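You operate a simulated robot arm through the tools that you are given. There is no shell and no other tool.

You run a simulated robot arm. Do the job below in one go: nothing can be reset, and whatever is moved stays where it is left.

Task
Run the red potatoes on the ribbed belt back into the cart tub marked RED.
Fine: brake off to roll the cart, on again before they fall; leave the ribbed belt's dial at OFF.
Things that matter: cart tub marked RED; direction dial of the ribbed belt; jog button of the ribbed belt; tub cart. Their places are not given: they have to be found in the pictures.

The check looks at the end state, three seconds after you hand in, the way a careful person would. Anything else that was tipped, shoved, dropped, spilled or broken makes it a failure.

Robot
A 6-joint arm with a two-finger gripper, fixed in place. Base frame: the origin is at the foot of the arm, x ahead of it, y to its left, z up. Lengths are in mm, angles in rad, forces in N, time in s.
Its first joint turns from -2.897 to 2.897 rad. Payload 2.45 kg.
The TCP is the grasp point between the finger pads, 20 mm short of the fingertips. In the tool frame z runs along the fingers and y along their closing line. The gripper opens to 140 mm. The gripper's body begins 168 mm behind the TCP.
Orientation is that of the tool frame in the base frame, as [roll, pitch, yaw] about the fixed x, y, z axes, in that order (R = Rz(yaw) Ry(pitch) Rx(roll)). With the fingers straight down and closing along the base's y, the tool's x points along the base's -x, its y along +y and its z along -z.

Tools
- The arm moves only by the tool arm_command. Its argument "targets" is a list of rows, each an object of numbers (a shift or turn left out is 0, a gripper value left out holds the last): "dx", "dy", "dz": the shift along the base's x, y, z in m; "rx", "ry", "rz": the turn, a rotation vector about the base's x, y, z in rad. In form: [{"dx": .., "dy": .., "dz": .., "rx": .., "ry": .., "rz": ..}, ...]. A call has 1 to 20 rows; each row is the pose to reach, as a shift and turn from the pose commanded when the call began. "jaw" is the gripper command, from -1 (fully open) to 1 (shut), values between in proportion, set as the call begins (left out, the last holds). Each row takes 0.2 s and may step no farther than 50 mm and 0.15 rad from the row before; otherwise, or with a gripper value out of range, the whole call is refused. Where a pose cannot be reached the arm comes as near as it can. A force on the tool above 90 N (or 10 N above the force at the start of the call, whichever is more), or a blocked arm, ends the call early, and 0.2 s more pass. The fingers move at their own pace (about 45 mm/s each) and stop on an object; they squeeze with about 22 N. The grip force told is the motor's: it shows also when the fingers shut on nothing. Time passes only in rows, and 0.2 s behind the last, so rows that repeat a pose let the fingers close. It gives the time, the measured TCP pose, the force on the tool (base axes), the opening and the grip force at its end, in the units of the frame above (readings bear some noise), with the torque about the TCP (base axes, N m) and any sound that the robot's microphone picked up, and new pictures: "views" is both (left out), scene, wrist or none.
- Cameras (640 x 400 px; columns grow to the right, rows downward): "scene" is fixed at [399.7, -500.7, 1384.7]; the picture's right is [0.35, -0.93, 0.00], its down [-0.47, -0.18, -0.87] and it looks along [0.81, 0.31, -0.50] (base axes); focal length 214 px, centre (320, 200). "wrist" rides on the gripper at [78, 11, -209] in the tool frame; the picture's right is [-0.14, 0.99, 0.00], its down [-0.92, -0.13, -0.37] and it looks along [-0.36, -0.05, 0.93] (tool axes); focal length 280 px, centre (320, 200).
- point_at(camera, pixels): for up to 12 pixels [column, row] of the newest picture of that camera ("zoom" is the newest enlarged one), the place [x, y, z] in the base frame of the surface seen there, good to about 2 mm. The clock stands still meanwhile.
- close_up(camera, box): a new picture of the part [left, top, right, bottom] of that camera's present view, enlarged. The clock stands still meanwhile.
- sign_off(): hands the job in; it is judged then, once.

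Open the gripper and draw the arm clear of the work before you hand the job in, unless the task says otherwise.

The tools are called after "Call:" as name(argument=value, ...) on one line, values as JSON. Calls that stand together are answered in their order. arm_command: Moves the arm, as the interface text tells. Its arguments: {"type":"object","properties":{"targets":{"type":"array","items":{"type":"object","properties":{"dx":{"type":"number"},"dy":{"type":"number"},"dz":{"type":"number"},"rx":{"type":"number"},"ry":{"type":"number"},"rz":{"type":"number"}}}},"jaw":{"type":"number"},"views":{"type":"string","enum":["both","scene","wrist","none"]}},"required":["targets"]} The other tools are called the same way: point_at (camera, pixels) gives the place of the surface under pixels of a picture; close_up (camera, box) takes an enlarged picture of a part of a camera's view; sign_off () hands the job in.

At the start:

```text
time_s: 0.0
eef_pos: [691.4, 3.0, 1356.6]
tcp_rot: [3.14, 0.003, -3.139]
wrist_force: [0.1, -0.7, 0.7]
wrist_torque: [-0.02, -0.01, 0.02]
width: 140.1
gripper_force: 0.0
```

scene: 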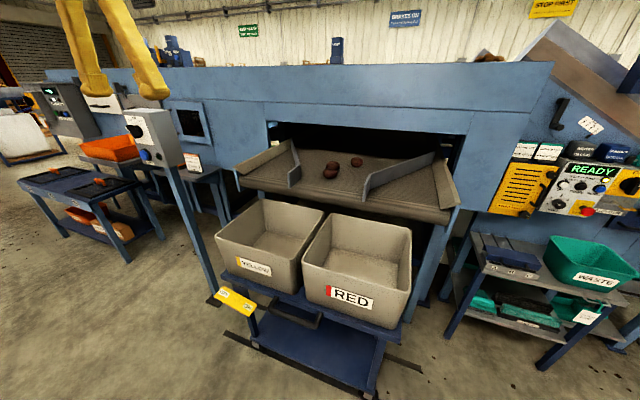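
wrist: 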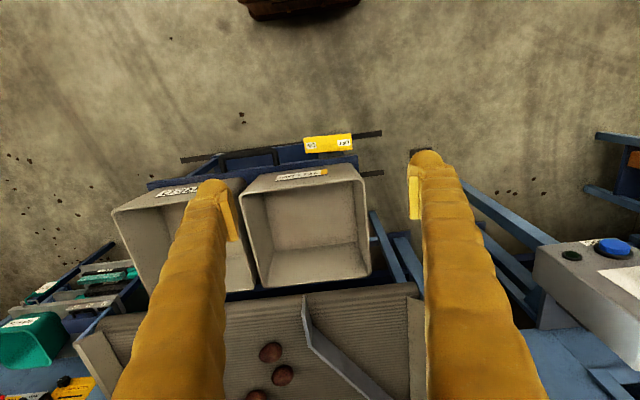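

The scene shows the ribbed belt with potatoes around (335,170), the tub cart with YELLOW and RED tubs, a yellow brake lever at (235,300), and panels at (155,140) and (590,185). I'll zoom into these to read labels.

Call:
close_up(camera="scene", box=[480, 100, 640, 220])

Call:
close_up(camera="scene", box=[100, 80, 240, 190])

Call:
close_up(camera="scene", box=[190, 180, 430, 400])

Call:
close_up(camera="scene", box=[220, 110, 480, 230])

Call:
close_up(camera="scene", box=[220, 0, 640, 60])

Call:
close_up(camera="wrist", box=[100, 100, 420, 300])

```text
3.33 times, centred on (560, 160) of scene
```

zoom: 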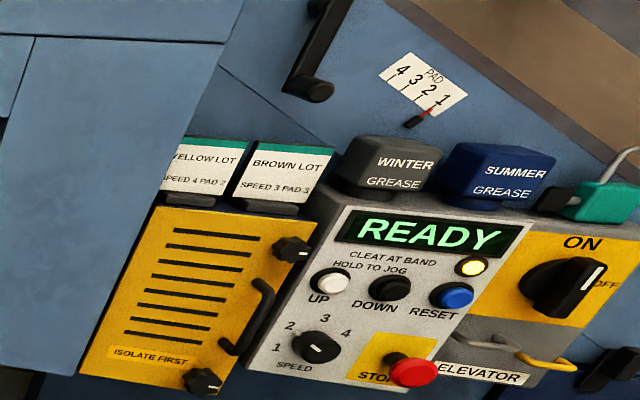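

```text
3.64 times, centred on (170, 135) of scene
```

zoom: 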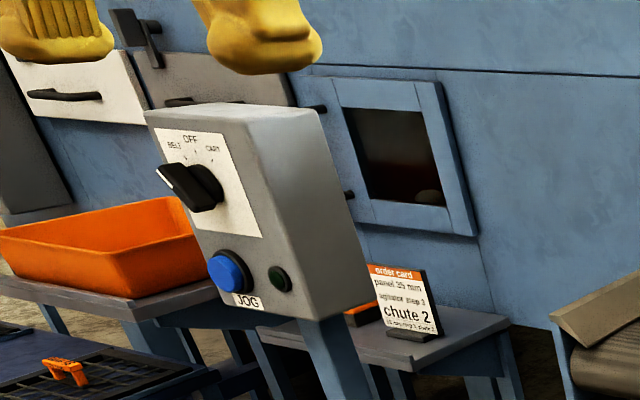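

```text
1.82 times, centred on (310, 290) of scene
```

zoom: 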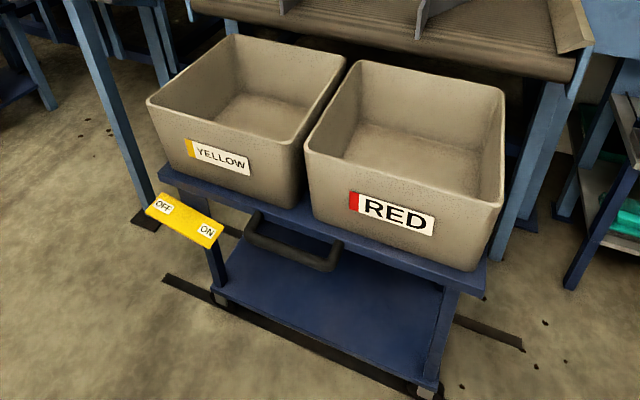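

```text
2.46 times, centred on (350, 170) of scene
```

zoom: 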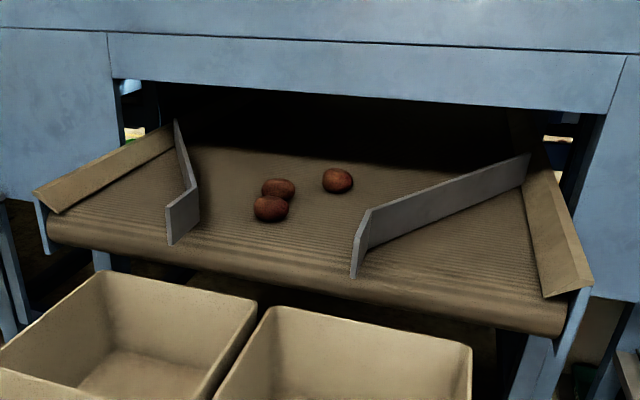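

```text
1.52 times, centred on (430, 30) of scene
```

zoom: 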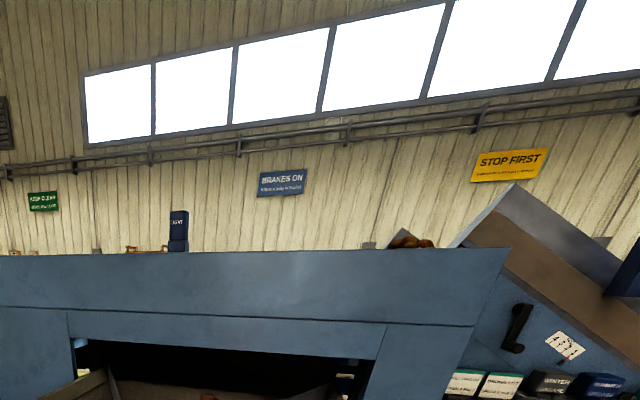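

```text
2.00 times, centred on (260, 200) of wrist
```

zoom: 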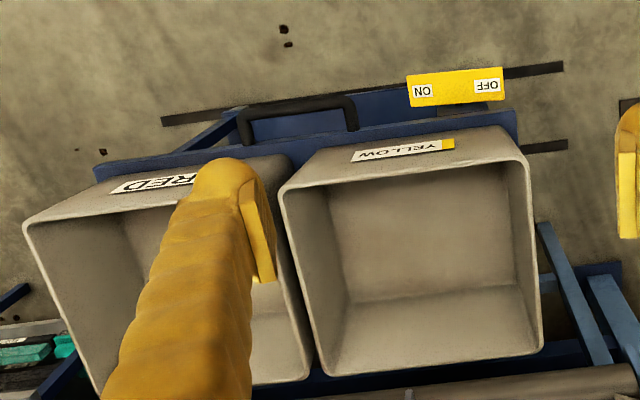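

The grey pedestal box at (155,140) holds a BELT/OFF/CART dial and a JOG button, so I take this as the ribbed belt's. I'll measure the places of the belt, guides, tubs, brake and panel.

Call:
point_at(camera="scene", pixels=[[330, 173], [335, 166], [357, 161], [290, 207], [364, 222], [240, 186], [449, 215], [292, 170], [300, 185], [366, 200], [434, 165], [330, 195]])

Call:
point_at(camera="scene", pixels=[[216, 236], [261, 198], [323, 213], [301, 266], [329, 214], [411, 230], [404, 312], [305, 262], [270, 240], [350, 260], [352, 299], [253, 266]])

Call:
point_at(camera="scene", pixels=[[216, 292], [224, 288], [254, 302], [250, 314], [228, 302], [300, 318], [284, 300], [318, 312], [258, 342], [380, 330], [228, 275], [365, 395]])

Call:
close_up(camera="scene", box=[115, 95, 195, 175])

```text
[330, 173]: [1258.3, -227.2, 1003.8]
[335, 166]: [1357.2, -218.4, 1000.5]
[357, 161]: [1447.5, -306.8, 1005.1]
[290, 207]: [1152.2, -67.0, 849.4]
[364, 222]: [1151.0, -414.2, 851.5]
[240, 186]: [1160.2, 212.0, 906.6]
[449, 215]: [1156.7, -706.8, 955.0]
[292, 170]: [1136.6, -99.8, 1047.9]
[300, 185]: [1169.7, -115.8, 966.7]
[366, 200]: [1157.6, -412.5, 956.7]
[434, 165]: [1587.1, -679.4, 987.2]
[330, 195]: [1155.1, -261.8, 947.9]
```

```text
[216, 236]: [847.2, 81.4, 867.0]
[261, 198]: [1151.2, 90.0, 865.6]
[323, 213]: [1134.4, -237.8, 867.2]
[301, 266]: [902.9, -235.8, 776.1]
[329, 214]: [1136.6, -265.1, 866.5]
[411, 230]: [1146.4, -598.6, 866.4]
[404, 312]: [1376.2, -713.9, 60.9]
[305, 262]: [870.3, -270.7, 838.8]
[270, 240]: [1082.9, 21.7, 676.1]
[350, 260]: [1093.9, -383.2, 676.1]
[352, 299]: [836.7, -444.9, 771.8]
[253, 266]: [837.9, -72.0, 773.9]
```

```text
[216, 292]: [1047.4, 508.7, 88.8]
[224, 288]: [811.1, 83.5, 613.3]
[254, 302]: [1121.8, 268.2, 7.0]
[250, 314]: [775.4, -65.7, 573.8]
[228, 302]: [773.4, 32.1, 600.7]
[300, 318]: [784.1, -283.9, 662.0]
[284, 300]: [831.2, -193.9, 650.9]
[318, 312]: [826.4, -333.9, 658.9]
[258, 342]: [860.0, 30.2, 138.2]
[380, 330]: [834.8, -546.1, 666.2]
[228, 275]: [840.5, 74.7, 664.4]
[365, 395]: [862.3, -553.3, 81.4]
```

```text
5.00 times, centred on (155, 135) of scene
```

zoom: 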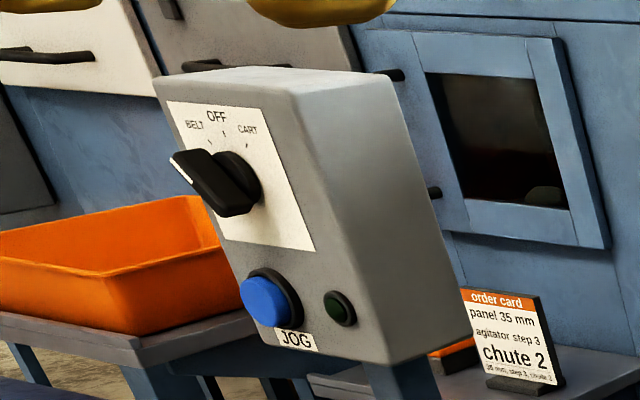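

The dial's white pointer looks to be at BELT now, and the potatoes (y ≈ -220 to -307) sit between guides ending at y ≈ -115 and -412, which is over the gap between the tubs; RED's centre is near y ≈ -432. I'll measure the panel face, handle and brake plate in detail.

Call:
point_at(camera="zoom", pixels=[[175, 110], [260, 115], [310, 245], [225, 225], [265, 300], [342, 308], [180, 165], [205, 190], [237, 175], [375, 350], [295, 95], [195, 200]])

Call:
close_up(camera="scene", box=[205, 250, 325, 325])

Call:
close_up(camera="wrist", box=[180, 120, 400, 220])

```text
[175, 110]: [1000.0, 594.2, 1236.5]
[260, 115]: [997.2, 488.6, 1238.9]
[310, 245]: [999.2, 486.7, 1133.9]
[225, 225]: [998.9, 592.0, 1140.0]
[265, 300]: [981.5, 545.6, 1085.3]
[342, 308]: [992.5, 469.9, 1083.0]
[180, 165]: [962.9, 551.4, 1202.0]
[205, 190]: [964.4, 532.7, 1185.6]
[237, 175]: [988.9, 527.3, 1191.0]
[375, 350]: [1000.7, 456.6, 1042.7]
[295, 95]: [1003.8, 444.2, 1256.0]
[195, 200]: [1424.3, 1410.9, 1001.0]
```

```text
5.33 times, centred on (265, 288) of scene
```

zoom: 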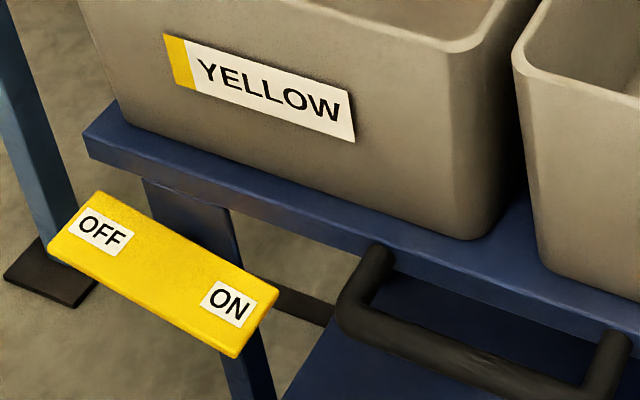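

```text
2.91 times, centred on (290, 170) of wrist
```

zoom: 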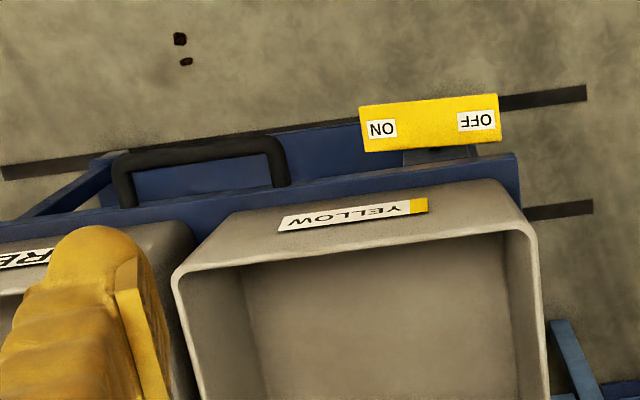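

Panel face is at x≈1000 facing the arm; dial near (y 540, z 1190), JOG near (y 545, z 1085). I'll look closer at the dial, the signs, and measure brake plate and handle points.

Call:
point_at(camera="zoom", pixels=[[365, 130], [495, 100], [500, 138], [368, 150], [382, 128], [477, 121], [430, 125], [120, 160], [272, 145], [281, 180], [195, 150], [128, 200]])

Call:
close_up(camera="scene", box=[380, 0, 440, 38])

Call:
close_up(camera="scene", box=[525, 0, 585, 30])

Call:
close_up(camera="scene", box=[130, 108, 175, 138])

```text
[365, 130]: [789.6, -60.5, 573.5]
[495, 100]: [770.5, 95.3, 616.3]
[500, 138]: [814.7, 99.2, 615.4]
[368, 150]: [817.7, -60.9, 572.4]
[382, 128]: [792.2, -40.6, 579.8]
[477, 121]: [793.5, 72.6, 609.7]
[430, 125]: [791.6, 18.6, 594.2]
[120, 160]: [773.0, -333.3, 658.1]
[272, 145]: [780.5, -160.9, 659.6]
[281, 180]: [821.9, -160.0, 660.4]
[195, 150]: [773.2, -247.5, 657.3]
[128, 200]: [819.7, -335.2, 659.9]
```

```text
10.53 times, centred on (410, 19) of scene
```

zoom: 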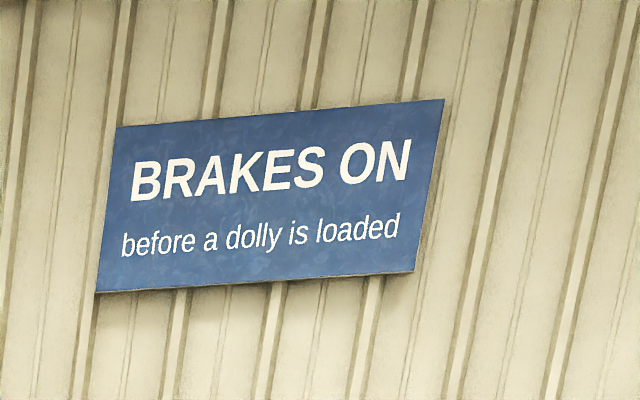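

```text
10.67 times, centred on (555, 15) of scene
```

zoom: 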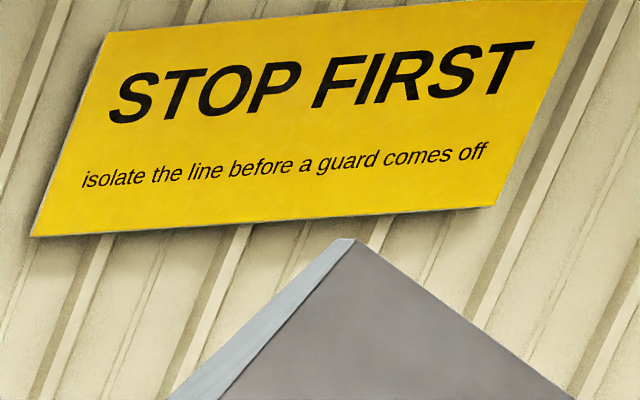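

```text
13.33 times, centred on (152, 123) of scene
```

zoom: 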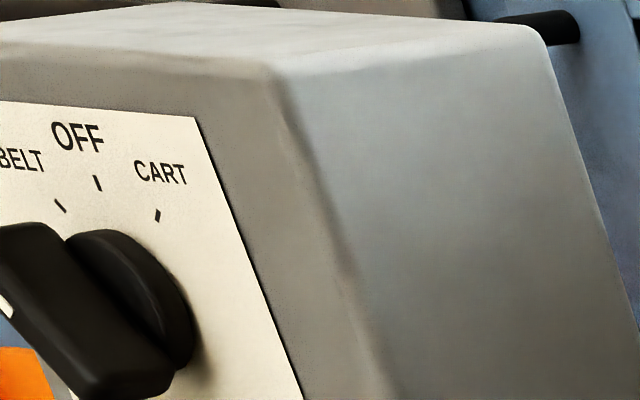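

The brake plate is a rocker: its ON end (y -61) sits low at z 573 and the OFF end (y 99) high at z 616, so the brake is ON now. I'll close the jaw and bring the tool down in front of the tubs, above the OFF end at about (793, 75).

Call:
arm_command(targets=[{"dx": 0.0068, "dy": 0.0048, "dz": -0.0433}, {"dx": 0.0136, "dy": 0.0096, "dz": -0.0866}, {"dx": 0.0204, "dy": 0.0144, "dz": -0.13}, {"dx": 0.0272, "dy": 0.0192, "dz": -0.1733}, {"dx": 0.034, "dy": 0.024, "dz": -0.2166}, {"dx": 0.0408, "dy": 0.0288, "dz": -0.26}, {"dx": 0.0476, "dy": 0.0336, "dz": -0.3033}, {"dx": 0.0544, "dy": 0.0384, "dz": -0.3466}, {"dx": 0.0612, "dy": 0.0432, "dz": -0.39}, {"dx": 0.068, "dy": 0.048, "dz": -0.4333}, {"dx": 0.0748, "dy": 0.0528, "dz": -0.4766}, {"dx": 0.0816, "dy": 0.0576, "dz": -0.52}, {"dx": 0.0884, "dy": 0.0624, "dz": -0.5633}, {"dx": 0.0952, "dy": 0.0672, "dz": -0.6066}, {"dx": 0.1, "dy": 0.072, "dz": -0.64}], jaw=1)

```text
time_s: 3.2
eef_pos: [793.3, 78.8, 716.6]
tcp_rot: [3.14, 0.002, -3.14]
wrist_force: [-0.2, -0.5, 0.1]
wrist_torque: [-0.03, -0.02, -0.03]
width: 0.1
gripper_force: 22.3
```

scene: 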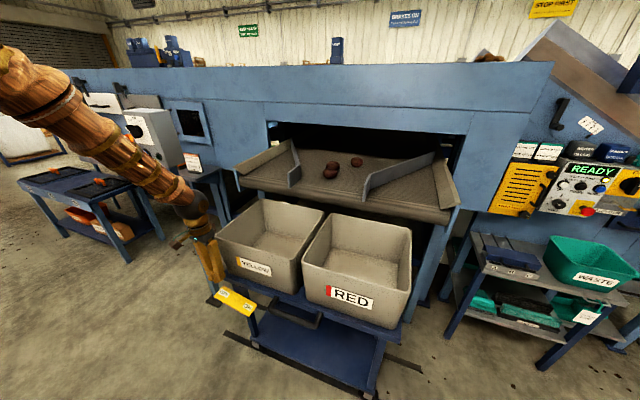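
wrist: 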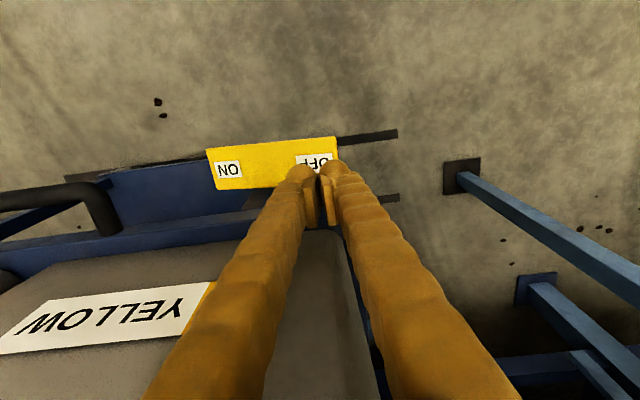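

The closed fingers hover over the OFF label (320,165 in wrist). I press down about 120 mm total, in small steps near contact.

Call:
arm_command(targets=[{"dz": -0.035}, {"dz": -0.07}, {"dz": -0.08}, {"dz": -0.088}, {"dz": -0.096}, {"dz": -0.104}, {"dz": -0.112}, {"dz": -0.118}, {"dz": -0.122}])

```text
time_s: 5.1
eef_pos: [792.6, 75.5, 603.5]
tcp_rot: [3.139, 0.007, -3.14]
wrist_force: [-6.3, 3.3, 23.8]
wrist_torque: [-0.21, 0.17, -0.07]
width: 0.2
gripper_force: 21.8
stopped in row 9: the force on the tool passed its limit at 104 N (the readings are from after the stop); the commanded pose is now the measured one
```

scene: 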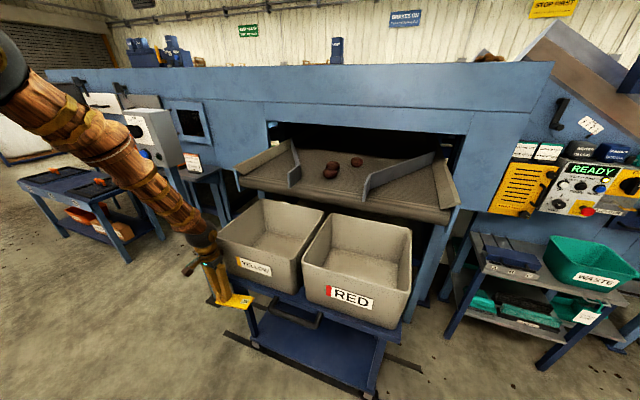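
wrist: 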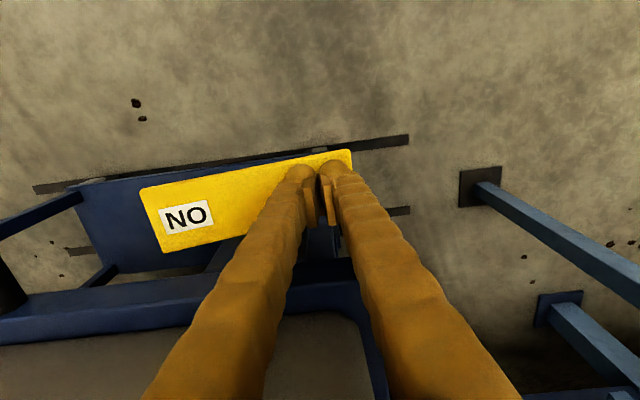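

The plate flipped: the ON end (185,215 in wrist) now stands high, so the brake is off. I raise the tool, open to about half, and go over the handle's left arm at y ≈ -161, x ≈ 797.

Call:
arm_command(targets=[{"dz": 0.04}, {"dz": 0.085}, {"dz": 0.13}, {"dz": 0.155, "dy": -0.04}, {"dz": 0.155, "dy": -0.088}, {"dz": 0.155, "dy": -0.136}, {"dz": 0.155, "dy": -0.184}, {"dz": 0.155, "dy": -0.22, "dx": 0.003}, {"dz": 0.155, "dy": -0.2365, "dx": 0.005}, {"dz": 0.155, "dy": -0.2365, "dx": 0.005}], jaw=-0.1)

```text
time_s: 7.3
eef_pos: [796.5, -163.3, 757.7]
tcp_rot: [3.139, 0.006, -3.139]
wrist_force: [0.0, -0.1, 0.3]
wrist_torque: [-0.01, 0.05, 0.0]
width: 77.1
gripper_force: 0.0
```

scene: 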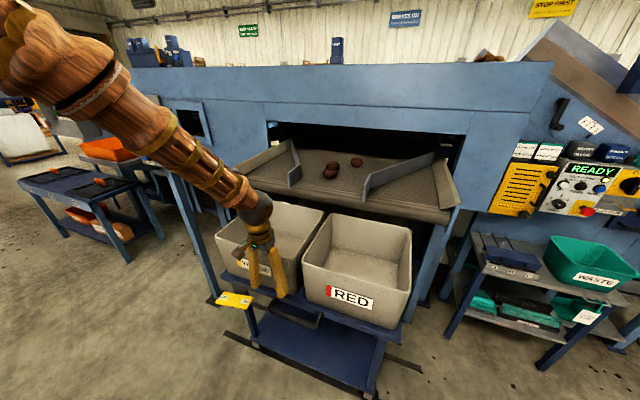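
wrist: 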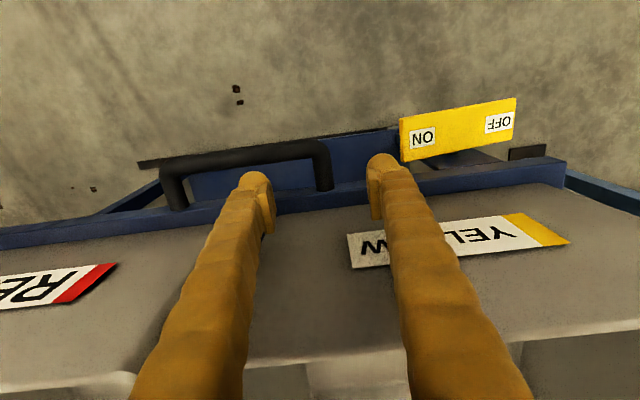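

The fingers straddle the handle's left arm (325,165). I'll check the brake plate's tilt, the handle and tub rims from this view before descending.

Call:
point_at(camera="wrist", pixels=[[404, 140], [512, 110], [322, 148], [326, 175], [250, 155], [175, 185], [300, 330], [300, 352], [450, 310], [60, 370], [320, 250], [328, 188]])

Call:
close_up(camera="scene", box=[200, 200, 420, 340])

```text
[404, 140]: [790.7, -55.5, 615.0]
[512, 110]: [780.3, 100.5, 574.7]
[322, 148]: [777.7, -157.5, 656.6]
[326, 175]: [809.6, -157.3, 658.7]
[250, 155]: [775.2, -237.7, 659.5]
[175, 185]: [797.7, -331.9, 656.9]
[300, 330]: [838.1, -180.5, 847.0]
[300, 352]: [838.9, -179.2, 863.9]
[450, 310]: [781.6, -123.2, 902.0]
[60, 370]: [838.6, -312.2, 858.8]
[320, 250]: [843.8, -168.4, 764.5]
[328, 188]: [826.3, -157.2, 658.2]
```

```text
2.86 times, centred on (310, 270) of scene
```

zoom: 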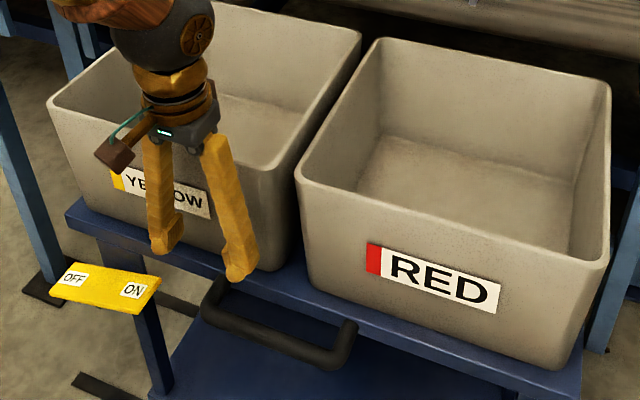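

The brake plate reads OFF (OFF end z 575, ON end 615). I descend around the handle arm to TCP z ≈ 650 and then close.

Call:
arm_command(targets=[{"dz": -0.04, "dx": -0.003, "dy": 0.002}, {"dz": -0.075, "dx": -0.003, "dy": 0.003}, {"dz": -0.1, "dx": -0.003, "dy": 0.003}, {"dz": -0.109, "dx": -0.003, "dy": 0.003}], views="wrist")

Call:
arm_command(targets=[{}, {}, {}, {}], jaw=1)

```text
time_s: 8.1
eef_pos: [797.9, -158.4, 677.6]
tcp_rot: [3.141, 0.014, -3.141]
wrist_force: [-3.5, -2.9, 16.1]
wrist_torque: [0.79, -1.47, -0.14]
width: 77.0
gripper_force: 0.0
stopped in row 3: the force on the tool passed its limit at 190 N (the readings are from after the stop); the commanded pose is now the measured one
```

wrist: 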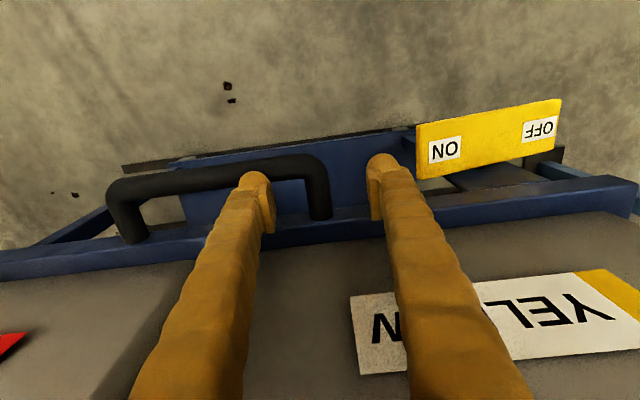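

```text
time_s: 9.1
eef_pos: [799.2, -158.7, 678.6]
tcp_rot: [-3.141, 0.017, -3.14]
wrist_force: [15.2, 0.0, 67.2]
wrist_torque: [-0.2, 0.55, 0.37]
width: 16.1
gripper_force: 21.2
```

scene: 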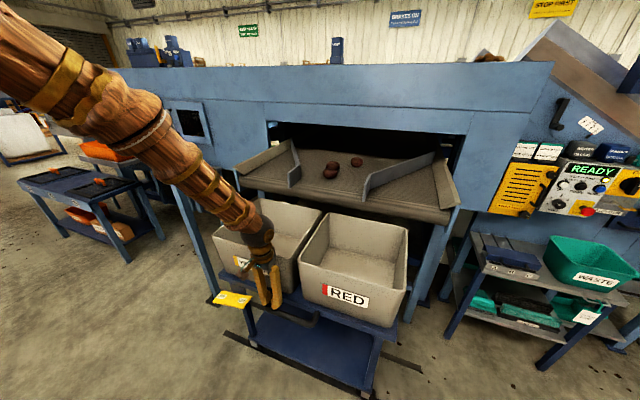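
wrist: 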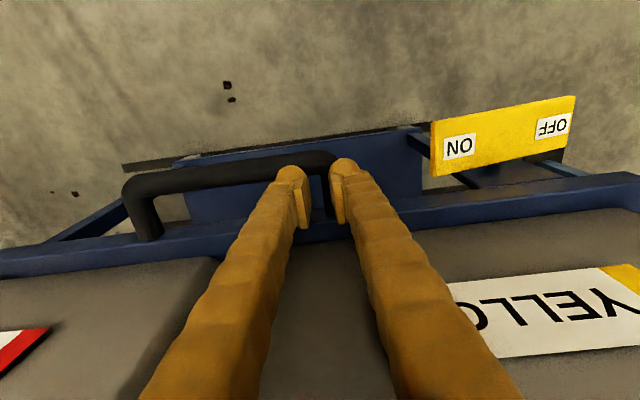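

The descent stopped early, at tip z ≈ 658, with a force likely from the wrist flange meeting the tub rim (x≈838). I'll check whether the tubs have moved before going on.

Call:
close_up(camera="scene", box=[200, 190, 420, 330])

Call:
point_at(camera="scene", pixels=[[261, 198], [323, 213], [329, 214], [411, 230], [352, 299], [214, 236], [300, 275], [230, 290], [375, 222], [390, 315], [310, 262], [290, 204]])

Call:
point_at(camera="wrist", pixels=[[437, 150], [568, 110], [322, 155], [324, 180], [324, 210], [250, 175], [148, 200], [330, 350], [250, 310], [500, 220], [324, 235], [500, 195]])

```text
2.86 times, centred on (310, 260) of scene
```

zoom: 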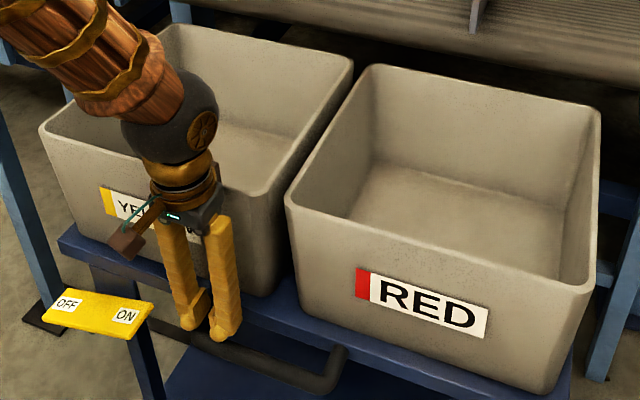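

```text
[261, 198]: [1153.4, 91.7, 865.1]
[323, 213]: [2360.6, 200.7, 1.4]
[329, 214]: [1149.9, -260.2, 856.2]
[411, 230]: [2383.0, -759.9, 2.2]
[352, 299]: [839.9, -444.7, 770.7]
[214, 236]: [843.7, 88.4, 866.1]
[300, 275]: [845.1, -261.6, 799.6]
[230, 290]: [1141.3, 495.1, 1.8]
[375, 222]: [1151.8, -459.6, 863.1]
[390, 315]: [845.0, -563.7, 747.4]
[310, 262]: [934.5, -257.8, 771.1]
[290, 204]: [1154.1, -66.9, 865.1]
```

```text
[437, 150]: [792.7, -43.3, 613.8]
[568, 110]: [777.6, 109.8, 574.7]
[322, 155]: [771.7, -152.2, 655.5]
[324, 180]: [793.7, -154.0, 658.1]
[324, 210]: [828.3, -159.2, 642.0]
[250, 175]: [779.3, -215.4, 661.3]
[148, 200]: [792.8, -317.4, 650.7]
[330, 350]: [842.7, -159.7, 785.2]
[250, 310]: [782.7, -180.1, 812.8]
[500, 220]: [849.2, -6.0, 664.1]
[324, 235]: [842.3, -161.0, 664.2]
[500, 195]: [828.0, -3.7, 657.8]
```

The cart rolled about +12 mm, tubs upright; wrist flange is too close to the rims with the tool vertical. I'll open, lift, and tilt the tool back (fingers pointing forward-down) before gripping the handle arm.

Call:
arm_command(targets=[{"dz": 0.01}, {"dz": 0.02, "dx": -0.01}, {"dz": 0.05, "dx": -0.02}, {"dz": 0.07, "dx": -0.03, "ry": -0.12}, {"dz": 0.07, "dx": -0.03, "ry": -0.25}, {"dz": 0.07, "dx": -0.03, "ry": -0.38}, {"dz": 0.07, "dx": -0.03, "ry": -0.5}, {"dz": 0.07, "dx": -0.03, "ry": -0.5}], jaw=-0.1)

```text
time_s: 10.9
eef_pos: [766.8, -143.7, 748.5]
tcp_rot: [3.099, 0.392, -3.142]
wrist_force: [0.1, -0.5, -0.4]
wrist_torque: [0.02, 0.02, -0.02]
width: 77.1
gripper_force: 0.1
out of reach, approached as far as the arm can: row 6, 7
```

scene: 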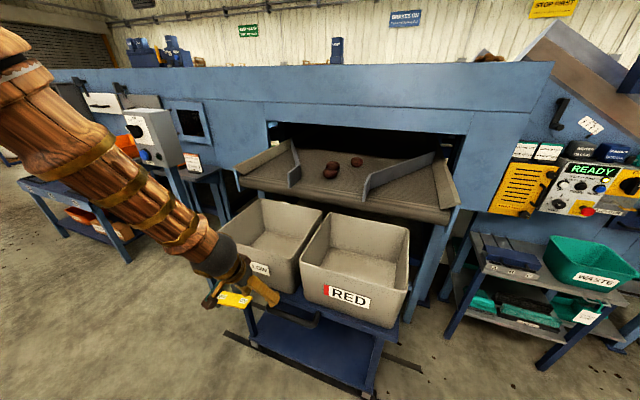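
wrist: 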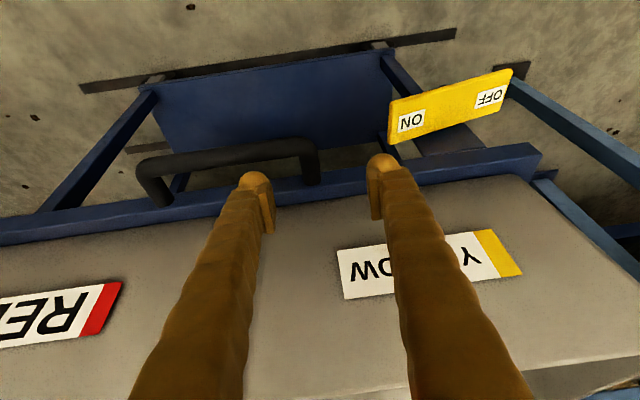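

The tilt reached about 0.39 rad and the arm hit a limit there (y drifted to -144). I back the tilt off slightly and shift to y ≈ -160 to see where the commanded pose lies.

Call:
arm_command(targets=[{"ry": 0.1}, {"ry": 0.14}, {"ry": 0.14}])

```text
time_s: 11.7
eef_pos: [767.0, -156.6, 747.5]
tcp_rot: [3.138, 0.395, -3.14]
wrist_force: [-1.0, 0.3, -0.1]
wrist_torque: [-0.01, -0.02, 0.0]
width: 76.8
gripper_force: 0.0
```

scene: 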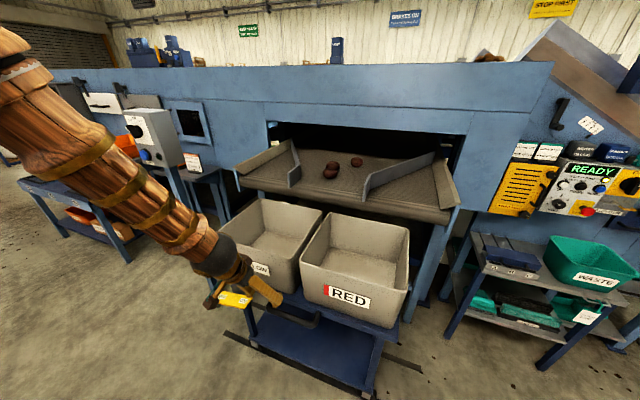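
wrist: 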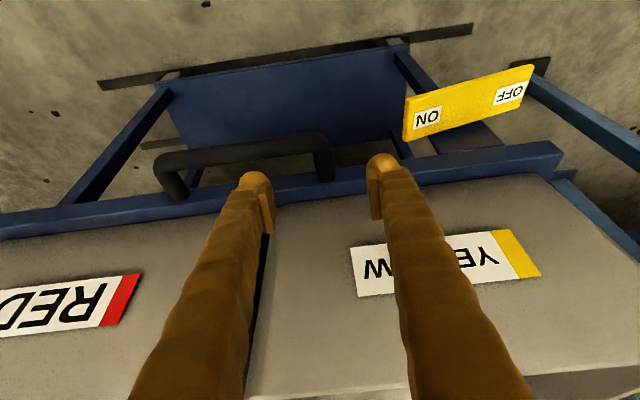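

Now the orientation is clean (pitch 0.395). I check the handle position from this view, then descend with a milder tilt.

Call:
point_at(camera="wrist", pixels=[[320, 140], [325, 160], [327, 178], [315, 170], [334, 170], [250, 150], [165, 165], [185, 188], [300, 185], [400, 170], [408, 110], [530, 80]])

Call:
close_up(camera="wrist", box=[140, 100, 420, 240])

```text
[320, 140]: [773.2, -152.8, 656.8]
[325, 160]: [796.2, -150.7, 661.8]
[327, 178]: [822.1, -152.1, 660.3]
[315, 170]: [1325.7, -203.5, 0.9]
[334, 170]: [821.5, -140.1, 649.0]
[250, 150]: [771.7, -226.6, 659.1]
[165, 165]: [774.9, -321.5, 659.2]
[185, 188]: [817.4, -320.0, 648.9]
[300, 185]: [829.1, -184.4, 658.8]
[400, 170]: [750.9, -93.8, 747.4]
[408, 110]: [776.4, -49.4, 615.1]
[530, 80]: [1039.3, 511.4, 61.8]
```

```text
2.29 times, centred on (280, 170) of wrist
```

zoom: 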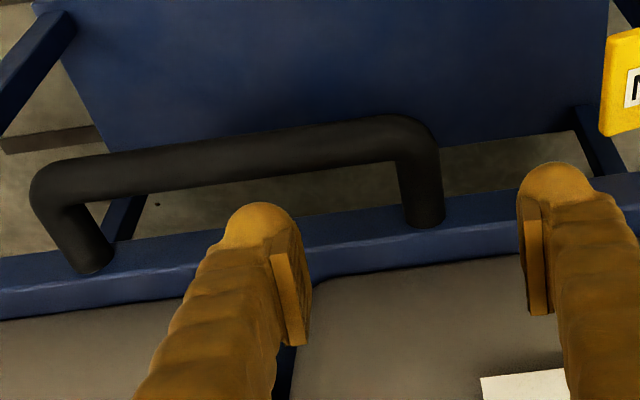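

The handle's left arm centre is at y ≈ -151, z ≈ 650. I ease the tilt to ~0.29, align to (790, -152) and descend to z ≈ 648.

Call:
arm_command(targets=[{"ry": 0.05, "dx": 0.01, "dy": 0.005, "dz": -0.02}, {"ry": 0.1, "dx": 0.021, "dy": 0.005, "dz": -0.04}, {"ry": 0.1, "dx": 0.021, "dy": 0.005, "dz": -0.07}, {"ry": 0.1, "dx": 0.021, "dy": 0.005, "dz": -0.09}, {"ry": 0.1, "dx": 0.021, "dy": 0.005, "dz": -0.1}])

```text
time_s: 12.6
eef_pos: [792.8, -151.5, 680.8]
tcp_rot: [-3.141, 0.283, -3.138]
wrist_force: [3.4, -3.3, 13.6]
wrist_torque: [-0.8, 0.09, 0.06]
width: 80.8
gripper_force: 3.9
out of reach, approached as far as the arm can: row 1
stopped in row 4: the force on the tool passed its limit at 142 N (the readings are from after the stop); the commanded pose is now the measured one
```

scene: 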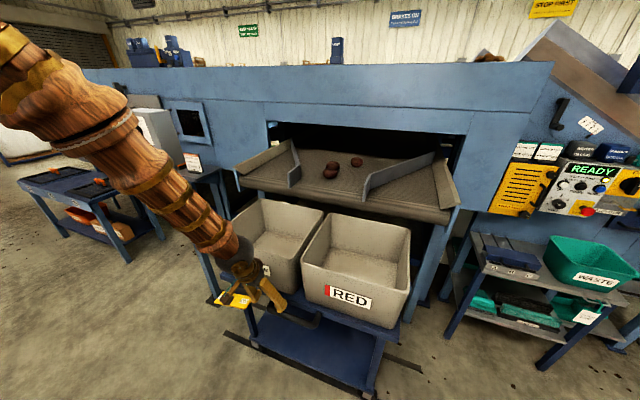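
wrist: 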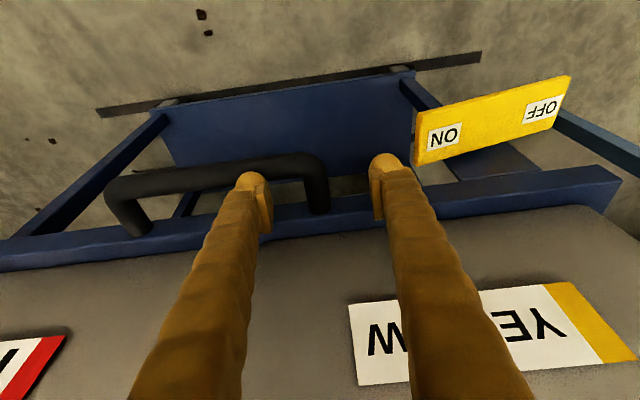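

The -y finger is landing on the handle's front bar (gap to the rail is too narrow for it). Instead I'll push the cart with closed fingers on the outside of the handle's right arm; first I lift 70 mm and close, and check what lies to the left of the cart.

Call:
arm_command(targets=[{"dz": 0.03}, {"dz": 0.07}, {"dz": 0.07, "dy": -0.045}, {"dz": 0.07, "dy": -0.09}, {"dz": 0.07, "dy": -0.135}, {"dz": 0.07, "dy": -0.18}, {"dz": 0.07, "dy": -0.22}, {"dz": 0.07, "dy": -0.224}], jaw=1)

Call:
point_at(camera="scene", pixels=[[218, 207], [213, 190], [200, 240], [208, 292], [190, 200], [222, 215], [210, 233], [262, 199], [416, 260], [425, 295], [408, 230], [330, 214]])

```text
time_s: 14.4
eef_pos: [791.4, -376.3, 751.0]
tcp_rot: [-3.14, 0.279, -3.139]
wrist_force: [0.3, 0.8, -0.4]
wrist_torque: [-0.04, -0.01, 0.02]
width: 0.0
gripper_force: 22.0
```

scene: 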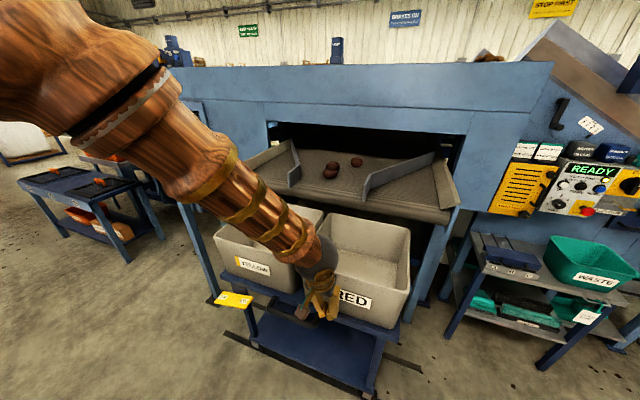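
wrist: 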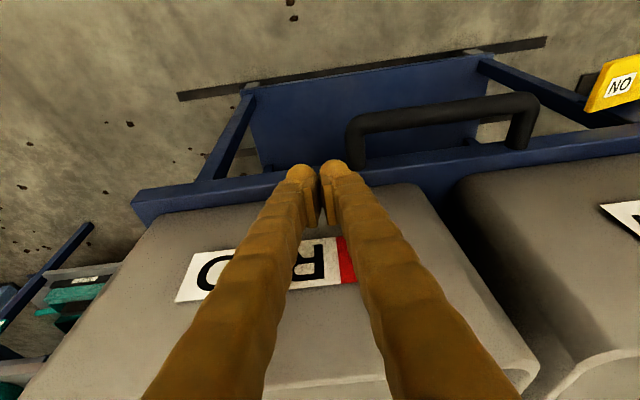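

```text
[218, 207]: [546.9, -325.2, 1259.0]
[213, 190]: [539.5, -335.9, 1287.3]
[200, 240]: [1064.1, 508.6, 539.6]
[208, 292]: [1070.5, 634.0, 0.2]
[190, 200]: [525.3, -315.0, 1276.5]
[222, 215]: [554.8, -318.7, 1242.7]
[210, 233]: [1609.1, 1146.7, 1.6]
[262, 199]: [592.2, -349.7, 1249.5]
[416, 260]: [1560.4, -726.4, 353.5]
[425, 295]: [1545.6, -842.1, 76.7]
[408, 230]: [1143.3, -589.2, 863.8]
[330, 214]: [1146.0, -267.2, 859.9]
```

The pedestal post is at y ≈ 508, so the way left is clear. The handle's right arm (355,145) is just +y of the closed fingers; I descend to z ≈ 648 beside it.

Call:
arm_command(targets=[{"dz": -0.035}, {"dz": -0.07}, {"dz": -0.09}, {"dz": -0.103}, {"dz": -0.103}])

Call:
point_at(camera="wrist", pixels=[[360, 135], [362, 155], [365, 170], [400, 115], [500, 110], [320, 170]])

```text
time_s: 15.6
eef_pos: [791.8, -374.9, 646.4]
tcp_rot: [-3.139, 0.28, -3.14]
wrist_force: [0.2, -0.1, -0.4]
wrist_torque: [-0.01, -0.02, 0.0]
width: 0.0
gripper_force: 21.6
```

scene: 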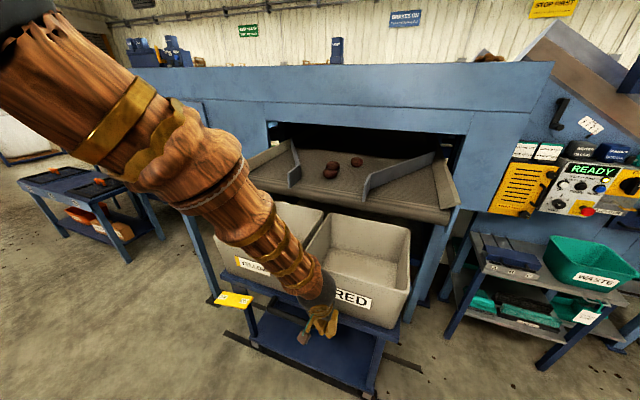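
wrist: 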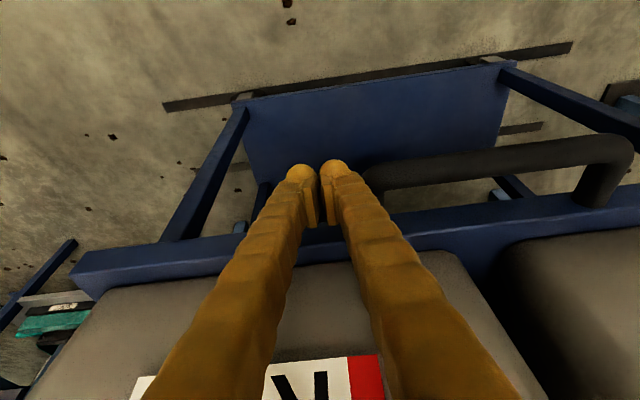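

```text
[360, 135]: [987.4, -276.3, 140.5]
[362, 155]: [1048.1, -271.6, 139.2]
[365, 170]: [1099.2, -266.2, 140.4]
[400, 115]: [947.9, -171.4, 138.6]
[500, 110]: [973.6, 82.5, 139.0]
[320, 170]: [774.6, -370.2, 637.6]
```

Fingers are beside the handle at the right height. I push in +y by 120 mm slowly and look.

Call:
arm_command(targets=[{"dy": 0.012}, {"dy": 0.022}, {"dy": 0.03}, {"dy": 0.038}, {"dy": 0.046}, {"dy": 0.054}, {"dy": 0.062}, {"dy": 0.07}, {"dy": 0.078}, {"dy": 0.086}, {"dy": 0.094}, {"dy": 0.102}, {"dy": 0.108}, {"dy": 0.113}, {"dy": 0.117}, {"dy": 0.12}])

Call:
point_at(camera="wrist", pixels=[[380, 180], [400, 175], [595, 180], [600, 150]])

Call:
close_up(camera="scene", box=[180, 130, 480, 330])

```text
time_s: 19.0
eef_pos: [791.5, -254.9, 647.6]
tcp_rot: [-3.141, 0.278, -3.139]
wrist_force: [0.2, -0.3, -0.1]
wrist_torque: [0.0, 0.02, -0.02]
width: 0.3
gripper_force: 22.0
```

scene: 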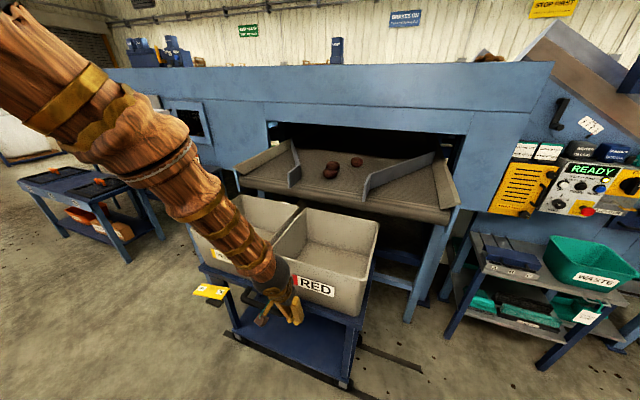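
wrist: 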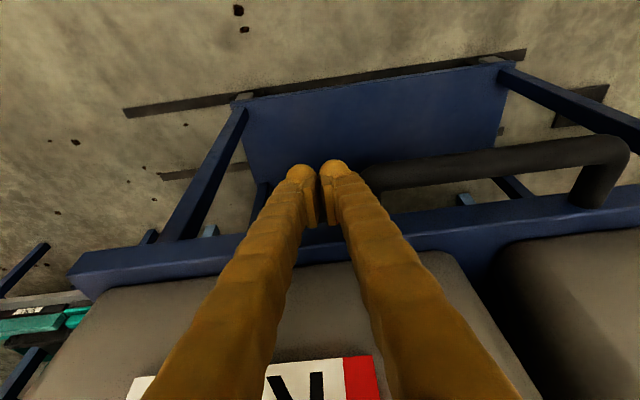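

```text
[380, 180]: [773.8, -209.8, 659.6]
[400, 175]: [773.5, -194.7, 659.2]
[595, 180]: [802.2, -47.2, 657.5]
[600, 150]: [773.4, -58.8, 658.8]
```

```text
2.00 times, centred on (330, 230) of scene
```

zoom: 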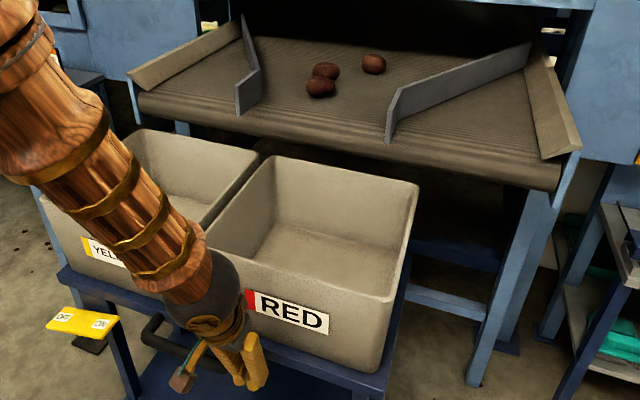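

The cart rolled; RED's back rim now spans from (317,209) to (387,224) in the scene. I measure the RED rim and guide tips.

Call:
point_at(camera="zoom", pixels=[[276, 158], [417, 187], [345, 172], [268, 153], [240, 112], [238, 85], [389, 141], [391, 110], [208, 228], [385, 292], [262, 78], [398, 92]])

```text
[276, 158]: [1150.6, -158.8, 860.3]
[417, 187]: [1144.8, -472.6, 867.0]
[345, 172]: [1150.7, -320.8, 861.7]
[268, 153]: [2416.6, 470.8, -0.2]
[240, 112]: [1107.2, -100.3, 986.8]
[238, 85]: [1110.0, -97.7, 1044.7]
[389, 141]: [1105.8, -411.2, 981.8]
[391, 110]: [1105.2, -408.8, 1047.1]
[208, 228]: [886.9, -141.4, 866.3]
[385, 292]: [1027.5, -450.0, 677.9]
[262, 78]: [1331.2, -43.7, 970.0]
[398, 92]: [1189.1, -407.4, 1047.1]
```

I need RED's y extent more precisely; sampling along its left and right rims.

Call:
point_at(camera="zoom", pixels=[[401, 240], [405, 240], [408, 225], [398, 255], [395, 270], [240, 193], [244, 193], [236, 196], [225, 208], [232, 200], [390, 282], [412, 205]])

```text
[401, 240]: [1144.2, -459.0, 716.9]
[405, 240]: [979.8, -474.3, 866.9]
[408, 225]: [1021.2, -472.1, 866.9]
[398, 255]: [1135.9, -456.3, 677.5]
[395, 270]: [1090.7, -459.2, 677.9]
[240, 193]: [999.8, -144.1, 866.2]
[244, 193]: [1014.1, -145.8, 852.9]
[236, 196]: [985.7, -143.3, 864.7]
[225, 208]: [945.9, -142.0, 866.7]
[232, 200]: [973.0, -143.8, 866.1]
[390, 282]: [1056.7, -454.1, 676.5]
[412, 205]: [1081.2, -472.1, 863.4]
```

RED spans y ≈ -142…-474 (centre -308) and the guide gap -99…-411 (centre -255), so I need +53 mm more; pushing slowly.

Call:
arm_command(targets=[{"dy": 0.006}, {"dy": 0.012}, {"dy": 0.018}, {"dy": 0.024}, {"dy": 0.03}, {"dy": 0.036}, {"dy": 0.041}, {"dy": 0.045}, {"dy": 0.048}, {"dy": 0.05}, {"dy": 0.052}, {"dy": 0.052}])

Call:
close_up(camera="scene", box=[180, 130, 480, 330])

Call:
point_at(camera="zoom", pixels=[[378, 240], [375, 240], [382, 225], [384, 215], [371, 260], [215, 193], [219, 193], [211, 196], [200, 208], [207, 200], [222, 185], [386, 205]])

```text
time_s: 21.6
eef_pos: [791.0, -202.7, 646.5]
tcp_rot: [-3.14, 0.28, -3.14]
wrist_force: [0.4, -0.9, 0.2]
wrist_torque: [0.03, 0.04, -0.04]
width: 0.3
gripper_force: 22.0
```

scene: 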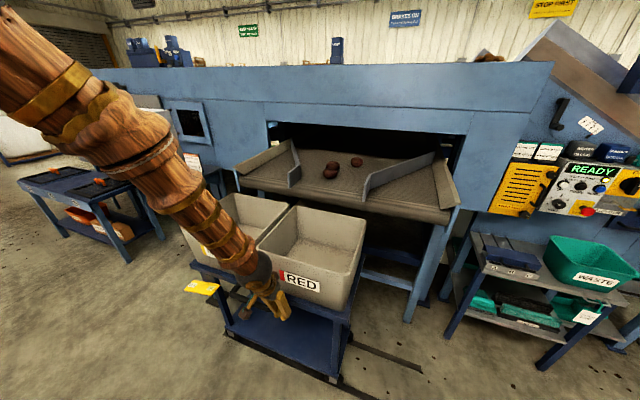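
wrist: 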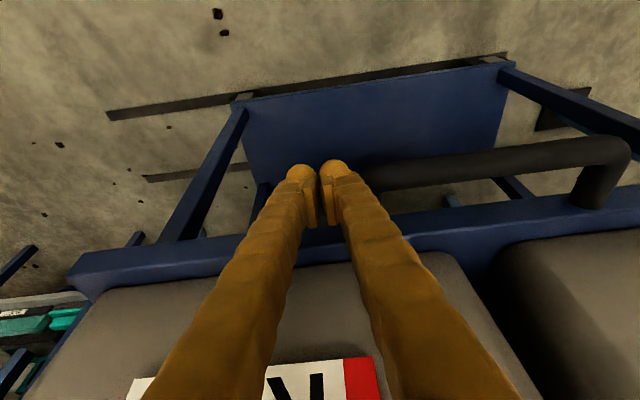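

```text
2.00 times, centred on (330, 230) of scene
```

zoom: 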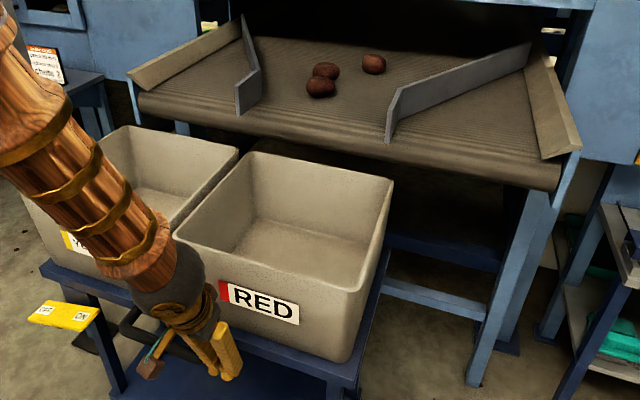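

```text
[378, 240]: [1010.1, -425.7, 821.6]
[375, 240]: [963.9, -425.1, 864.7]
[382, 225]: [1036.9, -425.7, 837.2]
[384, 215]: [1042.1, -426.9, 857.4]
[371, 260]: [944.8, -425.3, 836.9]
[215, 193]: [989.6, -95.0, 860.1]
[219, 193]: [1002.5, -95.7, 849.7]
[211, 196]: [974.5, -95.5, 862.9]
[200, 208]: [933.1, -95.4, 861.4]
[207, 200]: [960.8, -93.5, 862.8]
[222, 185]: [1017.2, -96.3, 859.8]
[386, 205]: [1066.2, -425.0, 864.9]
```

RED now spans -94…-425 (centre -260) covering the guide gap of -99…-411. I back off, lift, and go over the ON end of the brake plate (expected y ≈ 130).

Call:
arm_command(targets=[{"dy": -0.008}, {"dy": -0.012, "dz": 0.04}, {"dy": -0.012, "dz": 0.085}, {"dy": 0.0, "dz": 0.11}, {"dy": 0.048, "dz": 0.11}, {"dy": 0.096, "dz": 0.11}, {"dy": 0.144, "dz": 0.11}, {"dy": 0.192, "dz": 0.11}, {"dy": 0.24, "dz": 0.11}, {"dy": 0.288, "dz": 0.11}, {"dy": 0.325, "dz": 0.11}, {"dy": 0.33, "dz": 0.11}])

Call:
close_up(camera="wrist", box=[200, 60, 520, 260])

```text
time_s: 24.2
eef_pos: [790.2, 126.9, 757.4]
tcp_rot: [-3.139, 0.279, -3.139]
wrist_force: [0.9, -0.8, -0.1]
wrist_torque: [0.0, 0.03, 0.02]
width: 0.1
gripper_force: 22.0
```

scene: 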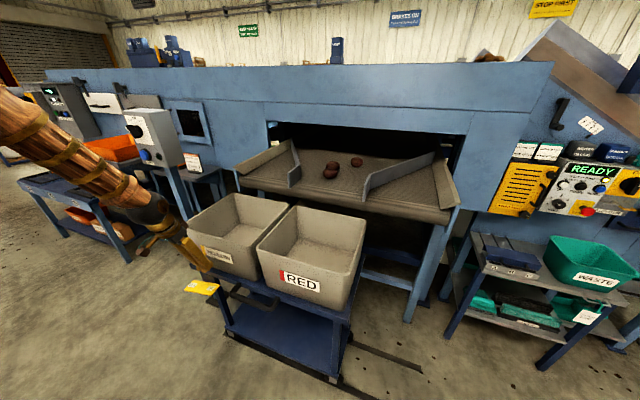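
wrist: 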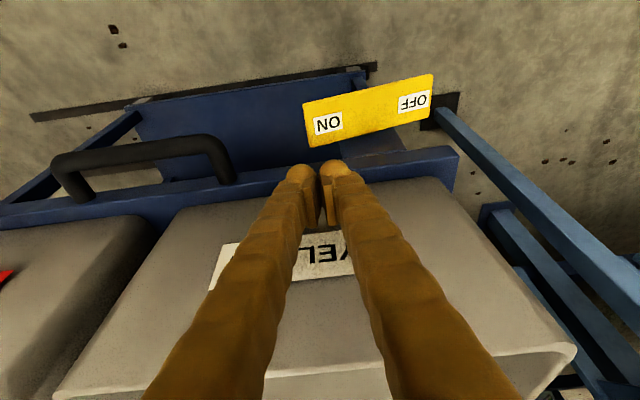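

```text
2.00 times, centred on (360, 160) of wrist
```

zoom: 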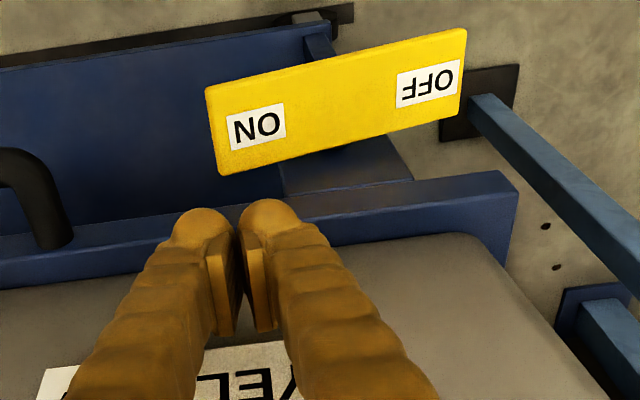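

I measure the plate and re-check RED's rim in case the cart coasted.

Call:
point_at(camera="wrist", pixels=[[305, 105], [312, 143], [328, 124], [415, 102], [432, 80], [360, 110]])

Call:
point_at(camera="scene", pixels=[[369, 250], [371, 237], [364, 262], [287, 221], [285, 227], [280, 234], [291, 215], [373, 232]])

```text
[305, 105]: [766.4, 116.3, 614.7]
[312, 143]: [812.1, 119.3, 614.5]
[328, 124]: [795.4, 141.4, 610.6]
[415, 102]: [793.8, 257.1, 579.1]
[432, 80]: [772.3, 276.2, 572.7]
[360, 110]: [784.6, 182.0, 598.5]
```

```text
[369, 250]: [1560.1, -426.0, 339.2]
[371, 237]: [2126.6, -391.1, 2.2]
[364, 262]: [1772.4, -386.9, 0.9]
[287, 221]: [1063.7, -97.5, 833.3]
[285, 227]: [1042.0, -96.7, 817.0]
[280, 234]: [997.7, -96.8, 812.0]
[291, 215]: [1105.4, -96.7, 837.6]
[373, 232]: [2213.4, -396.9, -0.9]
```

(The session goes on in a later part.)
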